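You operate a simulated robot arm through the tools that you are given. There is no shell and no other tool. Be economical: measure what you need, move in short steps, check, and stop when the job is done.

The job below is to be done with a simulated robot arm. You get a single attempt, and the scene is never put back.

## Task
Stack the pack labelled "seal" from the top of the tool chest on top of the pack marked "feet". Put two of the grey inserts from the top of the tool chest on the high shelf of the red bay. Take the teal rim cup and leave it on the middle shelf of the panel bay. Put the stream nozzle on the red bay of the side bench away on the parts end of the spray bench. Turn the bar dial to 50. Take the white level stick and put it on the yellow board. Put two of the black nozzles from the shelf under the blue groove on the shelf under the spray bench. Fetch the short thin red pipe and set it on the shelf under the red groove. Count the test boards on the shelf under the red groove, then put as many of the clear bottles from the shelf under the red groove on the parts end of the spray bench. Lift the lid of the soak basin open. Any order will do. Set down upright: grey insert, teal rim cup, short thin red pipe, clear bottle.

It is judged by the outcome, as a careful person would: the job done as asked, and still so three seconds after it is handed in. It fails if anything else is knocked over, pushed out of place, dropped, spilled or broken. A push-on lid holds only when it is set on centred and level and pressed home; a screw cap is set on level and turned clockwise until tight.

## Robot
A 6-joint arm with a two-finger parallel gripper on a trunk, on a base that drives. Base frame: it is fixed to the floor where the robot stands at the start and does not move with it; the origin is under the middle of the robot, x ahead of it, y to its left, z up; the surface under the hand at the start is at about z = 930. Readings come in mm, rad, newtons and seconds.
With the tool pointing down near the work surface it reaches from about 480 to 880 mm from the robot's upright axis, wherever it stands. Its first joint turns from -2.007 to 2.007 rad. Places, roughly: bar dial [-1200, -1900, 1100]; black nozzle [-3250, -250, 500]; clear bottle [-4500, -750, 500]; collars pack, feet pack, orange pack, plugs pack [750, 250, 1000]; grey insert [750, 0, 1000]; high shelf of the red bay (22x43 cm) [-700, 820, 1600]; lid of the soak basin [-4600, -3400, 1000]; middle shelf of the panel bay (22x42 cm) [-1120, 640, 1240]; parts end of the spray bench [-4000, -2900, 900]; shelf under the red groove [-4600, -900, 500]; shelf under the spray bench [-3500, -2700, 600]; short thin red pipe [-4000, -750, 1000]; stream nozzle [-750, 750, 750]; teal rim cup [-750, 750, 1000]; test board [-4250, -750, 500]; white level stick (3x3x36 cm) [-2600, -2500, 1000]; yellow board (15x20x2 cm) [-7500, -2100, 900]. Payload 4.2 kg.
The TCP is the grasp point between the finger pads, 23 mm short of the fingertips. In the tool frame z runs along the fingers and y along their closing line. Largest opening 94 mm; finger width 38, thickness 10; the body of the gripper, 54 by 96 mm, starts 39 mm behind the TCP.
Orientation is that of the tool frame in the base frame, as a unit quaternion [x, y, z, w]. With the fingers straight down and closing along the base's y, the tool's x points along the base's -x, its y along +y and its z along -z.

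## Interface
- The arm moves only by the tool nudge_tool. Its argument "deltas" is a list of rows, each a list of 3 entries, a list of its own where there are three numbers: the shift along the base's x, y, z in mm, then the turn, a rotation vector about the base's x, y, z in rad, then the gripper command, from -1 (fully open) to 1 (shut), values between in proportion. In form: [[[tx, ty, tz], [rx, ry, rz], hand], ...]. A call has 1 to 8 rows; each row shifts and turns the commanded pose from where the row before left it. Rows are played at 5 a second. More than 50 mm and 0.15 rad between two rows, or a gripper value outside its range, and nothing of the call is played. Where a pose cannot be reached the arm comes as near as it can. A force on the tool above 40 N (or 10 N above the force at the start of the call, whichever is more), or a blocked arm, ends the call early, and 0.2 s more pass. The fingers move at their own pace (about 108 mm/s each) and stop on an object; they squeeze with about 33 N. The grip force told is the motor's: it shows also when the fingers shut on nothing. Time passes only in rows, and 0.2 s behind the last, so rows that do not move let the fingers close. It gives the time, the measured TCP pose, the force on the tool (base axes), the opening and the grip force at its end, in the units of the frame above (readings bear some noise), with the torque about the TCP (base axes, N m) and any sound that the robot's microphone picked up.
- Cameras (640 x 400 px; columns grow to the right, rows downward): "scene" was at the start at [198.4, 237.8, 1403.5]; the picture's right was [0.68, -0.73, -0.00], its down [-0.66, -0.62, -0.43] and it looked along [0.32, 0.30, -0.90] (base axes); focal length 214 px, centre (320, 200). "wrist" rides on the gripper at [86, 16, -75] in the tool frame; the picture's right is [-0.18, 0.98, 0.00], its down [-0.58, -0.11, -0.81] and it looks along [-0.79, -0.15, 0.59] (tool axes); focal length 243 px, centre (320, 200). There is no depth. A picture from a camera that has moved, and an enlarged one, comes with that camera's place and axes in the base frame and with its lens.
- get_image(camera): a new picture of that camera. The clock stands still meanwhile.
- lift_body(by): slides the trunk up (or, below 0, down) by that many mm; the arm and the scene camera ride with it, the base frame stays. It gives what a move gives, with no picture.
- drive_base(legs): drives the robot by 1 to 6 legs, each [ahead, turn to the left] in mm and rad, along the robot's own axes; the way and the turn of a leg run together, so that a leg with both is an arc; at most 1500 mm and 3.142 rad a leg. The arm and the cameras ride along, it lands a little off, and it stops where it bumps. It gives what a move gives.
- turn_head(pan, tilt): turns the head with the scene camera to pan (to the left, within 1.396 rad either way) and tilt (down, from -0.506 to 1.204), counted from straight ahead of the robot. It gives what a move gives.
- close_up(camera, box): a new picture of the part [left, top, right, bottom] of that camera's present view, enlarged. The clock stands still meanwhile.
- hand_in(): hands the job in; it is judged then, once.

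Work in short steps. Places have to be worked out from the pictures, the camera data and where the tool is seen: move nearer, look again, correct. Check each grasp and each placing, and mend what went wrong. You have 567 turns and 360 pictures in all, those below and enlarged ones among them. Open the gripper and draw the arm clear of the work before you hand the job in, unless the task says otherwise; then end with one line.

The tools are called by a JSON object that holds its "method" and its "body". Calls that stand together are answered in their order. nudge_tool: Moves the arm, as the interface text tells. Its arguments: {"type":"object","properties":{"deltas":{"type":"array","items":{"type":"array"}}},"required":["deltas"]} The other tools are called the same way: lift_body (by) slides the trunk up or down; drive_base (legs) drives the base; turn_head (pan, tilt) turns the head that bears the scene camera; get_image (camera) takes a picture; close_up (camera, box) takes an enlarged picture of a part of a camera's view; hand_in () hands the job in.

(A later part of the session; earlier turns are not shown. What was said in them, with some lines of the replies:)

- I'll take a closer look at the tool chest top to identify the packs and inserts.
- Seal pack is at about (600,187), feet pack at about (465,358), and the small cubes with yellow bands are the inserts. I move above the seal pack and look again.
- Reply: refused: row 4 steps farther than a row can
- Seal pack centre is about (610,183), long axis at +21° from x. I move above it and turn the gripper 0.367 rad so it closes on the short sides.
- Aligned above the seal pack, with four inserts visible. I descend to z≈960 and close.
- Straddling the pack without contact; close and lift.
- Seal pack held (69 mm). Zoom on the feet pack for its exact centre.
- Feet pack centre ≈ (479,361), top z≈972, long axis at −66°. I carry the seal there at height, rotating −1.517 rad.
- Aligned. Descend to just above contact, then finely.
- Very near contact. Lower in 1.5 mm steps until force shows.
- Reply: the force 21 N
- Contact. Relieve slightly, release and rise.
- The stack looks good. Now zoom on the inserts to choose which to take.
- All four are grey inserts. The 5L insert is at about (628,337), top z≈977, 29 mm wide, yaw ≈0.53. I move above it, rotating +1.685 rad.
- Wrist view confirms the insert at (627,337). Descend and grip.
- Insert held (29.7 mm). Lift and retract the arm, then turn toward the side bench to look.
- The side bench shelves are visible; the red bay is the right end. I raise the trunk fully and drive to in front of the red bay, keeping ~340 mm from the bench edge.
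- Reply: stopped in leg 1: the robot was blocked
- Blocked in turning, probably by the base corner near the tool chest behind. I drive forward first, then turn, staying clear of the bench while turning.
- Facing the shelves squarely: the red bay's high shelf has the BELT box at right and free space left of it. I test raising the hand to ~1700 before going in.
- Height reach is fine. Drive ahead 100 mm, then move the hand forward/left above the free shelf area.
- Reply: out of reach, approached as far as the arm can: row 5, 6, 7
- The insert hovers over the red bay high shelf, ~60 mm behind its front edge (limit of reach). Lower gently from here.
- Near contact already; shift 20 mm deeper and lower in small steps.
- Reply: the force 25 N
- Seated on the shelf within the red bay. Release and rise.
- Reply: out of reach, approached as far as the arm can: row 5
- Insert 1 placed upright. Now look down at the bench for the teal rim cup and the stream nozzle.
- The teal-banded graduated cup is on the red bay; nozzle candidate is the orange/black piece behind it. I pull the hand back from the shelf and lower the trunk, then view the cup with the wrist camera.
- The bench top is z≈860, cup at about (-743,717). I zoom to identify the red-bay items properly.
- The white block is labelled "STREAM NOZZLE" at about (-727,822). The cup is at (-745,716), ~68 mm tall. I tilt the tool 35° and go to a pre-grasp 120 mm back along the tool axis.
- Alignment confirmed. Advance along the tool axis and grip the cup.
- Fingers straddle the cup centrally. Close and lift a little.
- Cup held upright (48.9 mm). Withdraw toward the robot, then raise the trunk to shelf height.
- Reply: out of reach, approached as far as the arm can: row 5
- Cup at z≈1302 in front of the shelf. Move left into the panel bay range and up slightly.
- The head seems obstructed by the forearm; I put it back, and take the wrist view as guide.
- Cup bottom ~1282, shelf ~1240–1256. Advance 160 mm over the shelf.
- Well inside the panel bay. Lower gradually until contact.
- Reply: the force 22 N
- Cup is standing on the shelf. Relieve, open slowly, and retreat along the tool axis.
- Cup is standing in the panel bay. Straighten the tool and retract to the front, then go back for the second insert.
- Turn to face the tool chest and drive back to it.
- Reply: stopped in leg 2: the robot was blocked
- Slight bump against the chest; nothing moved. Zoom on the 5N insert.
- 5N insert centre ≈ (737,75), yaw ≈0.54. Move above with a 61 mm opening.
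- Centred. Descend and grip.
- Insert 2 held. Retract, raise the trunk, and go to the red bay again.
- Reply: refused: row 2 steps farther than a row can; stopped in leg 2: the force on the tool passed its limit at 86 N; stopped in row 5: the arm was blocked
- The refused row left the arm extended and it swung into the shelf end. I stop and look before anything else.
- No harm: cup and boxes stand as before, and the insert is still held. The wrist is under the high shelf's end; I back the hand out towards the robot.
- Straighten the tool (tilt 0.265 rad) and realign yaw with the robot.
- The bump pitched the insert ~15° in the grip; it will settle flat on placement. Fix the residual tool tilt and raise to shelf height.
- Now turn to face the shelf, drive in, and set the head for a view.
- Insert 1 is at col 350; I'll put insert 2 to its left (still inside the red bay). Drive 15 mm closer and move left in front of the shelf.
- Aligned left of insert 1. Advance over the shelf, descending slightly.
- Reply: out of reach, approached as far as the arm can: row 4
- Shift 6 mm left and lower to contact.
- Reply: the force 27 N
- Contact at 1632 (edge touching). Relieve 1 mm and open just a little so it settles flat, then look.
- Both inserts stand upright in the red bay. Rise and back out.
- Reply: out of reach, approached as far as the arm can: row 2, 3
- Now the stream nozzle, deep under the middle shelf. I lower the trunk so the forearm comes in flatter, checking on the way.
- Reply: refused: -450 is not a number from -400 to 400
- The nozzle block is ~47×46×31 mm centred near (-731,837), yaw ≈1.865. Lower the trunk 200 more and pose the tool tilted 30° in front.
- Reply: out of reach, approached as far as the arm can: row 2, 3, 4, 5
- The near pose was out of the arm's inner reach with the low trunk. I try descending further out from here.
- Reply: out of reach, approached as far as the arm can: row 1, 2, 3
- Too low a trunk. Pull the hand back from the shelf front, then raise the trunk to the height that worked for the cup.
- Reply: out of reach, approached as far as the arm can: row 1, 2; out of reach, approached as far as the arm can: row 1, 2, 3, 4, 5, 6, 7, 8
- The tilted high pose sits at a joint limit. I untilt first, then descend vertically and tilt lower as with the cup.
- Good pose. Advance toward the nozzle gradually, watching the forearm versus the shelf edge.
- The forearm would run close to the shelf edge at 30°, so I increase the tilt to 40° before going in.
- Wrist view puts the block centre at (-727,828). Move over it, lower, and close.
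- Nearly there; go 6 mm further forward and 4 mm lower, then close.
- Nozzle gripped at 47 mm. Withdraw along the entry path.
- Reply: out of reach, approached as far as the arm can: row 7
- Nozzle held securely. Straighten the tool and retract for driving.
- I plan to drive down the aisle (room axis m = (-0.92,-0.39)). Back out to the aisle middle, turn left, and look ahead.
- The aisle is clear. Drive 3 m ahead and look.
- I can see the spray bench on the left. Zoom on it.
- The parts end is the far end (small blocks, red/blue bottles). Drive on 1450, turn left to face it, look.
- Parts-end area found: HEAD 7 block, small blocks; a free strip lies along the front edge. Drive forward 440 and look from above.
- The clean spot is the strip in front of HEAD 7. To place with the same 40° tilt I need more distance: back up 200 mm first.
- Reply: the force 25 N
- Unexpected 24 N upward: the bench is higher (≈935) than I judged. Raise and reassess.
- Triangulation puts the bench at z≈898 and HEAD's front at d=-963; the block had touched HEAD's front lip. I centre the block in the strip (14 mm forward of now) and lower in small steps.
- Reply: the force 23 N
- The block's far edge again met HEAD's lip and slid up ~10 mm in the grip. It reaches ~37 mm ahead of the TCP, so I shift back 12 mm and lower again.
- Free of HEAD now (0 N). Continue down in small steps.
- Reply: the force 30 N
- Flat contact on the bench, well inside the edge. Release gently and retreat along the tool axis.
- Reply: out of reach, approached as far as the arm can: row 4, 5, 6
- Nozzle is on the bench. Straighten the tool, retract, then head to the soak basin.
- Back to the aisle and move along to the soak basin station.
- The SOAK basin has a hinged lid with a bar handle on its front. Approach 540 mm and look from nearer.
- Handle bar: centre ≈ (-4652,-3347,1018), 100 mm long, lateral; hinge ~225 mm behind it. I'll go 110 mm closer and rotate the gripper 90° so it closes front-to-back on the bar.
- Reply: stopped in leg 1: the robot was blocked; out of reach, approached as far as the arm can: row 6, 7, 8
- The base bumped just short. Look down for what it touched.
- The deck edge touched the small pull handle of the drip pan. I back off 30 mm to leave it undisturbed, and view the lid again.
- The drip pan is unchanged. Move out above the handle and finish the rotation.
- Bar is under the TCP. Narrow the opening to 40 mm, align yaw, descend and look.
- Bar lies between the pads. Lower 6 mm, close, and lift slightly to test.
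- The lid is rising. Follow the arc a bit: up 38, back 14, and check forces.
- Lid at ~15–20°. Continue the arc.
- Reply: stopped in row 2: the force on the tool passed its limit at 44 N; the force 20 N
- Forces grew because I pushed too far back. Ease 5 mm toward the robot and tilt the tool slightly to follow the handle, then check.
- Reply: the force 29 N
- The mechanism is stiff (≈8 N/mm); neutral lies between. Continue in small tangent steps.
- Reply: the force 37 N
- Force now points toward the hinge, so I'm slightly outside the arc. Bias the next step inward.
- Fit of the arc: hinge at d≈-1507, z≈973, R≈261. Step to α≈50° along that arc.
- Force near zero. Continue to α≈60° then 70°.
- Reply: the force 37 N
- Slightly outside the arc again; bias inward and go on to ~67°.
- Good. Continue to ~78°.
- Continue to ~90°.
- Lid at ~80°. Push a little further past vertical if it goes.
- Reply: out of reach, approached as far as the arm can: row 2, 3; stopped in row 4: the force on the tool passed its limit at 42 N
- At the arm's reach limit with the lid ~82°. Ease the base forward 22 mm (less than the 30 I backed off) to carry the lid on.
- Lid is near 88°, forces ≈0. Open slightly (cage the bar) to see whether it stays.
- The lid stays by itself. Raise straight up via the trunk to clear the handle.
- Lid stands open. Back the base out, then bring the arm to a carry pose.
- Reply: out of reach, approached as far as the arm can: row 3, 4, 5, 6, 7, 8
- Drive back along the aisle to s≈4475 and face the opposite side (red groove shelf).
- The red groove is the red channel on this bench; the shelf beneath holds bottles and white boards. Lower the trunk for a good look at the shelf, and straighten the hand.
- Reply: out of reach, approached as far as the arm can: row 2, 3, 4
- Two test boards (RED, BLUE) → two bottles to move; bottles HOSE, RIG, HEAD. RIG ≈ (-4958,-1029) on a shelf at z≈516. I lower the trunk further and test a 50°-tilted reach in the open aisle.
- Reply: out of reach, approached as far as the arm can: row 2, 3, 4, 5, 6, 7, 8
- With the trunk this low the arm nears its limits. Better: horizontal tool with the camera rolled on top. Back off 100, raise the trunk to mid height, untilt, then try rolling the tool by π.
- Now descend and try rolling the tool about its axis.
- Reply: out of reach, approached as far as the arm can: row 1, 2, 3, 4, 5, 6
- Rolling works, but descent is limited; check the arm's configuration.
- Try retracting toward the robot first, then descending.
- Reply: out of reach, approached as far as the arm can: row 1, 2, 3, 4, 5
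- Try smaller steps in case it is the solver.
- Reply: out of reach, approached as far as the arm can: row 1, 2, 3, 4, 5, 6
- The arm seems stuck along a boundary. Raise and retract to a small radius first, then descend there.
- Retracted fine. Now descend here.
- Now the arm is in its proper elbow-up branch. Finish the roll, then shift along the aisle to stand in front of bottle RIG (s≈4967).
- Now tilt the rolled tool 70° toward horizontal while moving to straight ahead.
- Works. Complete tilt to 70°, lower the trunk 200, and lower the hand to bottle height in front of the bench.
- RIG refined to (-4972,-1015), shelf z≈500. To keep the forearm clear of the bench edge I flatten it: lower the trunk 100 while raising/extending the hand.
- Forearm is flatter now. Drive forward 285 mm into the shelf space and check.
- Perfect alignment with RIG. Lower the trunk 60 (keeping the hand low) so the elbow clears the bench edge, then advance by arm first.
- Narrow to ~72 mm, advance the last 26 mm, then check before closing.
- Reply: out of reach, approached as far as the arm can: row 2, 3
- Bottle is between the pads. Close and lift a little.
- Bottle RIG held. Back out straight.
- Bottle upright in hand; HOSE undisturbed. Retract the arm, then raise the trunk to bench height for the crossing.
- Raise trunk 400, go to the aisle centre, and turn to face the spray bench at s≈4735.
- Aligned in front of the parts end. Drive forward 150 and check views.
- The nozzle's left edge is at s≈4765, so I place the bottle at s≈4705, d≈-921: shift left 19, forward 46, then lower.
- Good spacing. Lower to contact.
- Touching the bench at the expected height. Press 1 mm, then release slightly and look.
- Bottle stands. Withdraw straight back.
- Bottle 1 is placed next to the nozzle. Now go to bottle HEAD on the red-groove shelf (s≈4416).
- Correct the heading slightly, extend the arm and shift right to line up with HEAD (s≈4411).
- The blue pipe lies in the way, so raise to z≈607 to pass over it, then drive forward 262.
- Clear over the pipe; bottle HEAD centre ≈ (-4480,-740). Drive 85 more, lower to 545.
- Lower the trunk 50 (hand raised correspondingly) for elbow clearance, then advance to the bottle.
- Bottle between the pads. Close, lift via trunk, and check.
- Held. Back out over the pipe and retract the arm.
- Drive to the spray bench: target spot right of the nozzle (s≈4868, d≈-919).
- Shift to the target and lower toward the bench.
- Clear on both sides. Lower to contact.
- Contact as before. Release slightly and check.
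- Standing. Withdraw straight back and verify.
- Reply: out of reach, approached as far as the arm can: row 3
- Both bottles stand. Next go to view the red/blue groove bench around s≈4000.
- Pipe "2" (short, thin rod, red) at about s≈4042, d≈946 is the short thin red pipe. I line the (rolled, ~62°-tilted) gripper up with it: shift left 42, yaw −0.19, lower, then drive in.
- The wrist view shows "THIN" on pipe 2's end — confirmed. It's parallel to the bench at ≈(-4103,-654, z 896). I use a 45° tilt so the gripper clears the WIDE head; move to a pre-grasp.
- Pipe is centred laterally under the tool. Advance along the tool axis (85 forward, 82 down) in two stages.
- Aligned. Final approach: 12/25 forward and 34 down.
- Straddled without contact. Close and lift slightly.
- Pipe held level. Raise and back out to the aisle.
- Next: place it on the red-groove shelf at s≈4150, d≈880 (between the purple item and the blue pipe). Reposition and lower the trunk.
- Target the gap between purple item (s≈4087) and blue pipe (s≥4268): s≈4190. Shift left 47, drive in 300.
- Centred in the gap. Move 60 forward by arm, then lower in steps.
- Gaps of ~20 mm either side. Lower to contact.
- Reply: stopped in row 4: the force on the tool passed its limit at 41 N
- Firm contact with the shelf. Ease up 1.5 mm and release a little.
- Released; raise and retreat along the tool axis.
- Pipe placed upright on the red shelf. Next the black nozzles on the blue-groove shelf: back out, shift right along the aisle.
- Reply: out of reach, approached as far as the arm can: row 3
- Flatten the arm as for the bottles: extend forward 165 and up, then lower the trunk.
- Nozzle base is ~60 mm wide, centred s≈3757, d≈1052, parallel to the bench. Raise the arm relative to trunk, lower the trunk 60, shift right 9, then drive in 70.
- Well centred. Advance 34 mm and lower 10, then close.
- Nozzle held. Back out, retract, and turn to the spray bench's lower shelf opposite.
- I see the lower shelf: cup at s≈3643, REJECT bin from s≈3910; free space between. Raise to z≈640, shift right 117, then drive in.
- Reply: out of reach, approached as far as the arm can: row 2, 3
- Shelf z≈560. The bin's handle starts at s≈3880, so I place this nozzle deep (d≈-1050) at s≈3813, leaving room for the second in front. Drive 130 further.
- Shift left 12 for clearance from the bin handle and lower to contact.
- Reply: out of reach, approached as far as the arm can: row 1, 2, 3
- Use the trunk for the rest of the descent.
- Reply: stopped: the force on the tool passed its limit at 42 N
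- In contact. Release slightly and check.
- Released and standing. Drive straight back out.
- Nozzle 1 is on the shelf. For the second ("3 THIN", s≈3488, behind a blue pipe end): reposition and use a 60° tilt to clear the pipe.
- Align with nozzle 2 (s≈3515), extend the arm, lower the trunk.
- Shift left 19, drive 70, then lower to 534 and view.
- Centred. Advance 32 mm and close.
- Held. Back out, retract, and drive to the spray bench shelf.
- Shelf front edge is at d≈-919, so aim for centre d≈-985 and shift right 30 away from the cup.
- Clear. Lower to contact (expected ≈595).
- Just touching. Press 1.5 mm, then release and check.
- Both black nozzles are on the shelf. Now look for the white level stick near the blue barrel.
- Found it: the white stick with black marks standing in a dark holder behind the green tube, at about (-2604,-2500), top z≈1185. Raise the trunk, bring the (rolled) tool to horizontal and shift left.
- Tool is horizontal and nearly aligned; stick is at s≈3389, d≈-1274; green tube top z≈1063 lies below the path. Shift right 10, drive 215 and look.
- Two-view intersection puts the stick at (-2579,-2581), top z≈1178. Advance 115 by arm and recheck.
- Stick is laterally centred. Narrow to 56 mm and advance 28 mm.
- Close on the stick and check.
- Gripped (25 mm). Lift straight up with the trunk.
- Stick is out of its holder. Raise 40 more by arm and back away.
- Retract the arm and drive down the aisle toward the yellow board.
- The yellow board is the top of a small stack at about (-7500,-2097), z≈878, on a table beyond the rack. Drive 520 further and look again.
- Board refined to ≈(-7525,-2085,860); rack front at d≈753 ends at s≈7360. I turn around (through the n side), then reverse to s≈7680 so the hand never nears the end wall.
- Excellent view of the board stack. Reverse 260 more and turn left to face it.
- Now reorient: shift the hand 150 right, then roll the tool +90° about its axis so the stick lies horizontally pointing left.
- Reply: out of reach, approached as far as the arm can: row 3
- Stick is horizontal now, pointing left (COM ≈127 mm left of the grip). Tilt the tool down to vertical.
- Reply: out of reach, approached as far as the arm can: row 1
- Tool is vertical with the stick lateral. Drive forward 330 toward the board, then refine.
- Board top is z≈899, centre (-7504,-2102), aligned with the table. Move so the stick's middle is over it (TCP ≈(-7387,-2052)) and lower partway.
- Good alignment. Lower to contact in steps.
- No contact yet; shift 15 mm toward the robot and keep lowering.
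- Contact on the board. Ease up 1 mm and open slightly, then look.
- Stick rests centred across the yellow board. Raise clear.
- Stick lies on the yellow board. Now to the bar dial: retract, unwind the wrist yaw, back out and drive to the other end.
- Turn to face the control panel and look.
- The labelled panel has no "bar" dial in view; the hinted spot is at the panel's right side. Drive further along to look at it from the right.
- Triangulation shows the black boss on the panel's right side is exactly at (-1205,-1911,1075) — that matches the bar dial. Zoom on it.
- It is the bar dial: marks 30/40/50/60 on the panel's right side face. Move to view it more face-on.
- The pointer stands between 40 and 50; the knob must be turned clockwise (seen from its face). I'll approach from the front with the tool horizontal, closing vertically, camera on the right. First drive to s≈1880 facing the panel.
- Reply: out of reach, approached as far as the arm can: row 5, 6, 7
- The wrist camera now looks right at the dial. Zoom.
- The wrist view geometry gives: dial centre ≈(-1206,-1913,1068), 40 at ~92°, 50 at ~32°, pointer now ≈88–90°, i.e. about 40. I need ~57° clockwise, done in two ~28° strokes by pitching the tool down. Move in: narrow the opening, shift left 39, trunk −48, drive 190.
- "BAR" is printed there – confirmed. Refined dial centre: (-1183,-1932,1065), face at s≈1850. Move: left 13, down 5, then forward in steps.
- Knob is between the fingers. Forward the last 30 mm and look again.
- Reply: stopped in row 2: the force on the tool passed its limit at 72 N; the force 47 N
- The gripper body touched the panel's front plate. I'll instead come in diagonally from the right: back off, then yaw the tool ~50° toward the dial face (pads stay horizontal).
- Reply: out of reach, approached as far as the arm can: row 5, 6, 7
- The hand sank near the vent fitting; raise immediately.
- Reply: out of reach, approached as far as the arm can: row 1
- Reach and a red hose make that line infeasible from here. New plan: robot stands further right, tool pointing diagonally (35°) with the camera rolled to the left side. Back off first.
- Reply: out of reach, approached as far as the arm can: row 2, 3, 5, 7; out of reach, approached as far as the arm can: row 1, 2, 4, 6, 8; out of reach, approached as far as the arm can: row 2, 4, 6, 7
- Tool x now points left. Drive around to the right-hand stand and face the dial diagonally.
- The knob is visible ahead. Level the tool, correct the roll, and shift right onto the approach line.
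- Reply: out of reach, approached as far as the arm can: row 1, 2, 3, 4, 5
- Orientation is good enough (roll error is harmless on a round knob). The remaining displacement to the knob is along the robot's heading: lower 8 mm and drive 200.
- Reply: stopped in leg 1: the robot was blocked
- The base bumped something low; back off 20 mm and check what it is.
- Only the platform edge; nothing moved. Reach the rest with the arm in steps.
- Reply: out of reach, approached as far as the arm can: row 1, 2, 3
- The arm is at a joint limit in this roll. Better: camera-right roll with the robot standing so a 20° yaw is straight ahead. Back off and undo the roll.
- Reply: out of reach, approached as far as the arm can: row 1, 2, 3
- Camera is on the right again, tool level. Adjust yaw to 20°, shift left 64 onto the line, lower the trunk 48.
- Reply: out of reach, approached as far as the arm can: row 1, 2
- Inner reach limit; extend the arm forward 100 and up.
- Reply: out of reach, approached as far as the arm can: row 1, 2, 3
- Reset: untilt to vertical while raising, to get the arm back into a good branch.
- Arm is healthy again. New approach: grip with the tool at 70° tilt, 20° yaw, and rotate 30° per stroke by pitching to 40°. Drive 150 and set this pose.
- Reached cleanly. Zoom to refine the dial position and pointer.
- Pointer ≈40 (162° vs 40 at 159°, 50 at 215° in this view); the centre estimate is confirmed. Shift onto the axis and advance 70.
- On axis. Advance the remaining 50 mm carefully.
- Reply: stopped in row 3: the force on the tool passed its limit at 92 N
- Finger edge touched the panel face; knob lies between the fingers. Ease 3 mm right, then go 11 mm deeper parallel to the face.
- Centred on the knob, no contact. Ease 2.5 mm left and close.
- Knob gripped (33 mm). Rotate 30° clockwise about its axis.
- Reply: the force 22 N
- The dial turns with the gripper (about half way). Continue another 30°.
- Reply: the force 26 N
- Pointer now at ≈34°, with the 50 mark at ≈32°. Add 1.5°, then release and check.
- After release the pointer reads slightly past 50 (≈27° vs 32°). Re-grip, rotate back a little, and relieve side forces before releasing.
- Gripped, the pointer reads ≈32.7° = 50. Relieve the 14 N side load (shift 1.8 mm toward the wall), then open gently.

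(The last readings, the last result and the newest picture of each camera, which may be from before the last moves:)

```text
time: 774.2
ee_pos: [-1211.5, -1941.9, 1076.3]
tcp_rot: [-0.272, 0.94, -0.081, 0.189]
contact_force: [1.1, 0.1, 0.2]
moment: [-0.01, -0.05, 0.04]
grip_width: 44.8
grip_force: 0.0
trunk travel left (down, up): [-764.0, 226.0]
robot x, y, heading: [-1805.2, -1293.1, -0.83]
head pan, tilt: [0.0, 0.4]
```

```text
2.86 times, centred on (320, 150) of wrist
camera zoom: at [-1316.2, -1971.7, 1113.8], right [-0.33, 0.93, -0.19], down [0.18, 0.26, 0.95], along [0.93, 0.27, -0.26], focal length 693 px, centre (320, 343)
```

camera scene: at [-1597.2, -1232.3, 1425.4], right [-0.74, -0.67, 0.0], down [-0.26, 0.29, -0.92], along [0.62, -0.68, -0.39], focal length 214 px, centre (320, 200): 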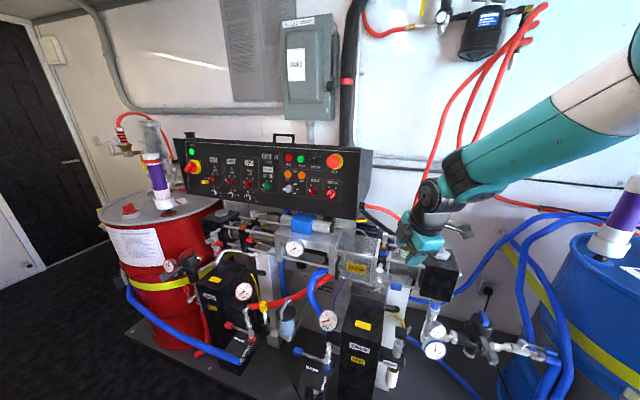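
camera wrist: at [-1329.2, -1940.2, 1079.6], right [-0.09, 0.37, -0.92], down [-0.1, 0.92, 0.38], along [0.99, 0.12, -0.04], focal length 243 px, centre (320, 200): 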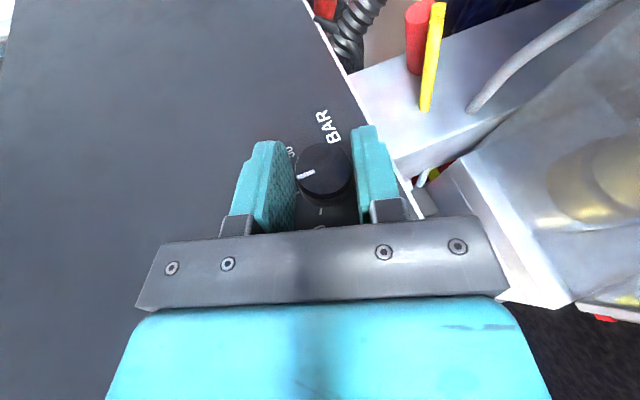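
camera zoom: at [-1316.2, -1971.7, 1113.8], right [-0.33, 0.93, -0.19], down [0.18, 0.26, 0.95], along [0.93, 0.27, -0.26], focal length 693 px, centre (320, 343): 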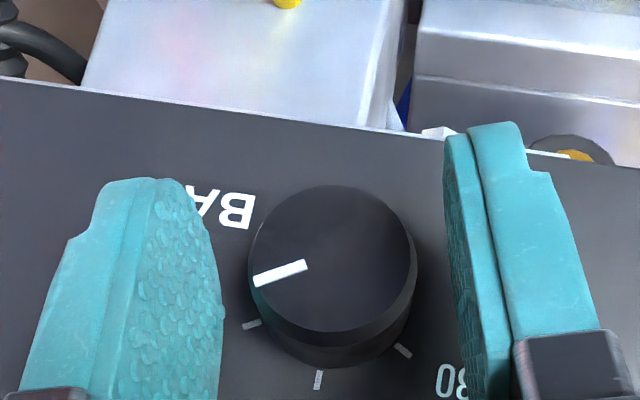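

On release it settles ~5° clockwise of the gripped reading. Compensate: grip, rotate back 5°, release.

{"method": "nudge_tool", "body": {"deltas": [[[0, 0, 0], [0, 0, 0], 0.28], [[0, 0, 0], [0, 0, 0], 1], [[0, 0, 0], [0, 0, 0], 1], [[-0.15, 0.4, -0.1], [-0.0401, -0.0172, 0], 1], [[-0.15, 0.4, -0.1], [-0.0401, -0.0172, 0], 1], [[0, 0, 0], [0, 0, 0], 1]]}}

{"method": "nudge_tool", "body": {"deltas": [[[0, 0, 0], [0, 0, 0], 0.27], [[0, 0, 0], [0, 0, 0], 0.05], [[0, 0, 0], [0, 0, 0], 0.05]]}}

{"method": "close_up", "body": {"camera": "wrist", "box": [240, 80, 400, 220]}}

```text
time: 775.6
ee_pos: [-1211.2, -1941.4, 1076.6]
tcp_rot: [-0.276, 0.933, -0.123, 0.194]
contact_force: [-7.1, 6.2, -0.6]
moment: [-0.01, 0.3, -0.95]
grip_width: 33.2
grip_force: 45.4
trunk travel left (down, up): [-764.0, 226.0]
robot x, y, heading: [-1803.6, -1292.7, -0.839]
head pan, tilt: [0.0, 0.4]
```

```text
time: 776.4
ee_pos: [-1211.2, -1940.8, 1077.3]
tcp_rot: [-0.276, 0.933, -0.124, 0.195]
contact_force: [-2.4, -1.4, 1.0]
moment: [0.09, -0.17, 0.03]
grip_width: 44.6
grip_force: 0.1
trunk travel left (down, up): [-764.0, 226.0]
robot x, y, heading: [-1806.0, -1295.0, -0.835]
head pan, tilt: [0.0, 0.4]
```

```text
2.86 times, centred on (320, 150) of wrist
camera zoom: at [-1317.5, -1968.4, 1112.7], right [-0.32, 0.91, -0.28], down [0.15, 0.34, 0.93], along [0.94, 0.25, -0.24], focal length 693 px, centre (320, 343)
```

zoom: 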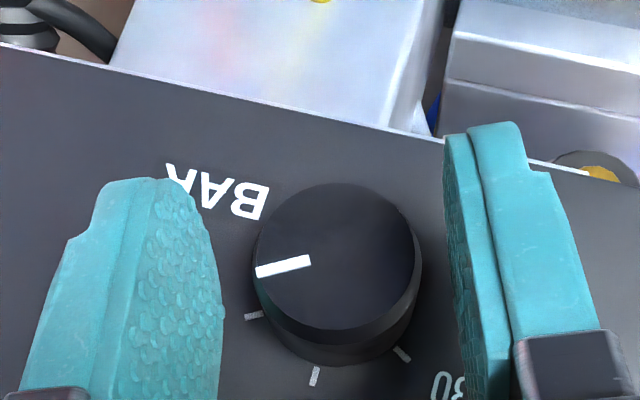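

The dial returns to the same spot each time on release (a detent), and the same ~3° viewing bias was present at the original 40, so it is at 50. Retreat along the tool axis and verify face-on.

{"method": "nudge_tool", "body": {"deltas": [[[-8, 3, 18], [0, 0, 0], 0.05], [[-13, 6, 27], [0, 0, 0], 0.05], [[-15, 12, 27], [0, 0, 0], 0.05], [[-15, 20, 20], [0, 0, 0], 0.05]]}}

{"method": "get_image", "body": {"camera": "wrist"}}

```text
time: 777.4
ee_pos: [-1260.9, -1900.0, 1168.0]
tcp_rot: [-0.277, 0.933, -0.123, 0.195]
contact_force: [-0.4, -0.1, -0.5]
moment: [0.02, -0.01, 0.01]
grip_width: 44.7
grip_force: 0.0
trunk travel left (down, up): [-764.0, 226.0]
robot x, y, heading: [-1809.4, -1294.0, -0.834]
head pan, tilt: [0.0, 0.4]
```

```text
48 pictures are left
camera wrist: at [-1368.2, -1926.8, 1203.7], right [-0.32, 0.91, -0.28], down [0.15, 0.34, 0.93], along [0.94, 0.25, -0.24], focal length 243 px, centre (320, 200)
```

wrist: 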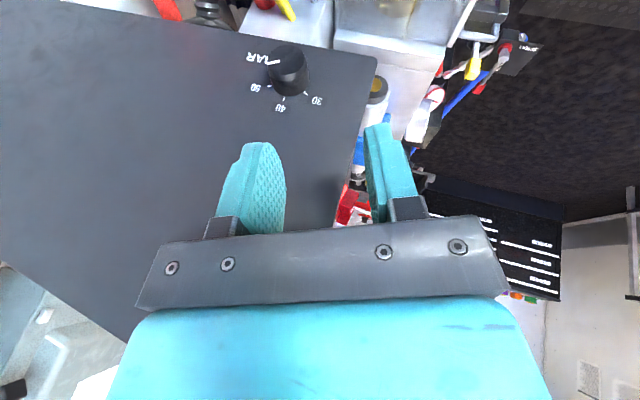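

Clear of the dial. Zoom for a final reading.

{"method": "close_up", "body": {"camera": "wrist", "box": [240, 35, 340, 120]}}

```text
4.71 times, centred on (290, 78) of wrist
camera zoom: at [-1368.2, -1926.8, 1203.7], right [-0.32, 0.91, -0.28], down [0.15, 0.34, 0.93], along [0.94, 0.25, -0.24], focal length 1142 px, centre (461, 776)
```

zoom: 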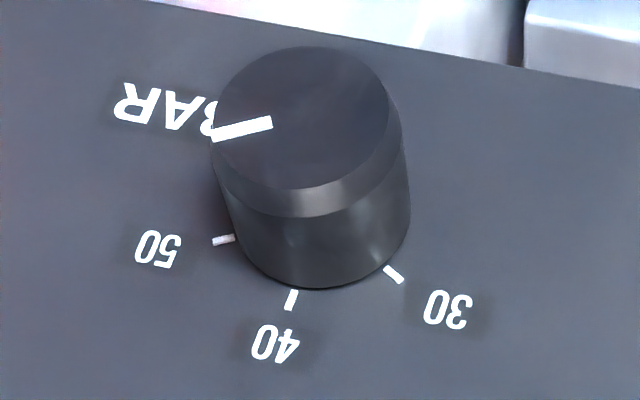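

Pointer is parallel to the 50 tick: dial reads 50. Withdraw the arm, open the gripper and back away.

{"method": "nudge_tool", "body": {"deltas": [[[-20, 25, 20], [0, 0, 0], -1], [[-25, 30, 15], [0, 0, 0], -1], [[-25, 30, 10], [0, 0, 0], -1]]}}

{"method": "drive_base", "body": {"legs": [[-350, 0]]}}

{"method": "get_image", "body": {"camera": "scene"}}

```text
time: 778.2
ee_pos: [-1332.9, -1813.5, 1213.1]
tcp_rot: [-0.277, 0.933, -0.122, 0.195]
contact_force: [0.9, -0.1, -1.1]
moment: [0.03, 0.0, 0.03]
grip_width: 93.9
grip_force: 0.1
trunk travel left (down, up): [-764.0, 226.0]
robot x, y, heading: [-1808.9, -1299.8, -0.833]
head pan, tilt: [0.0, 0.4]
```

```text
time: 780.5
ee_pos: [-1571.2, -1553.7, 1213.1]
tcp_rot: [-0.276, 0.933, -0.123, 0.195]
contact_force: [0.5, 0.2, -0.4]
moment: [0.0, -0.06, 0.0]
grip_width: 94.3
grip_force: 0.1
trunk travel left (down, up): [-764.0, 226.0]
robot x, y, heading: [-2043.8, -1032.0, -0.836]
head pan, tilt: [0.0, 0.4]
```

```text
46 pictures are left
camera scene: at [-1733.1, -1082.5, 1425.4], right [-0.74, -0.67, 0.0], down [-0.26, 0.29, -0.92], along [0.62, -0.68, -0.39], focal length 214 px, centre (320, 200)
```

scene: 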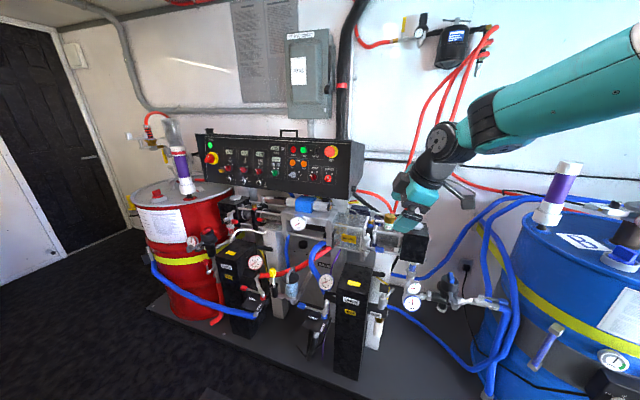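

Everything is in place, the gripper is open and the arm is clear; handing in.

{"method": "hand_in", "body": {}}

```text
The job is handed in.
```

All ten items are done and the job is handed in. The bar dial is set to 50, reading parallel to its 50 tick. Two test boards (RED and BLUE) were on the shelf under the red groove, so two clear bottles went to the parts end of the spray bench. I did not revisit most of the placements before handing in.
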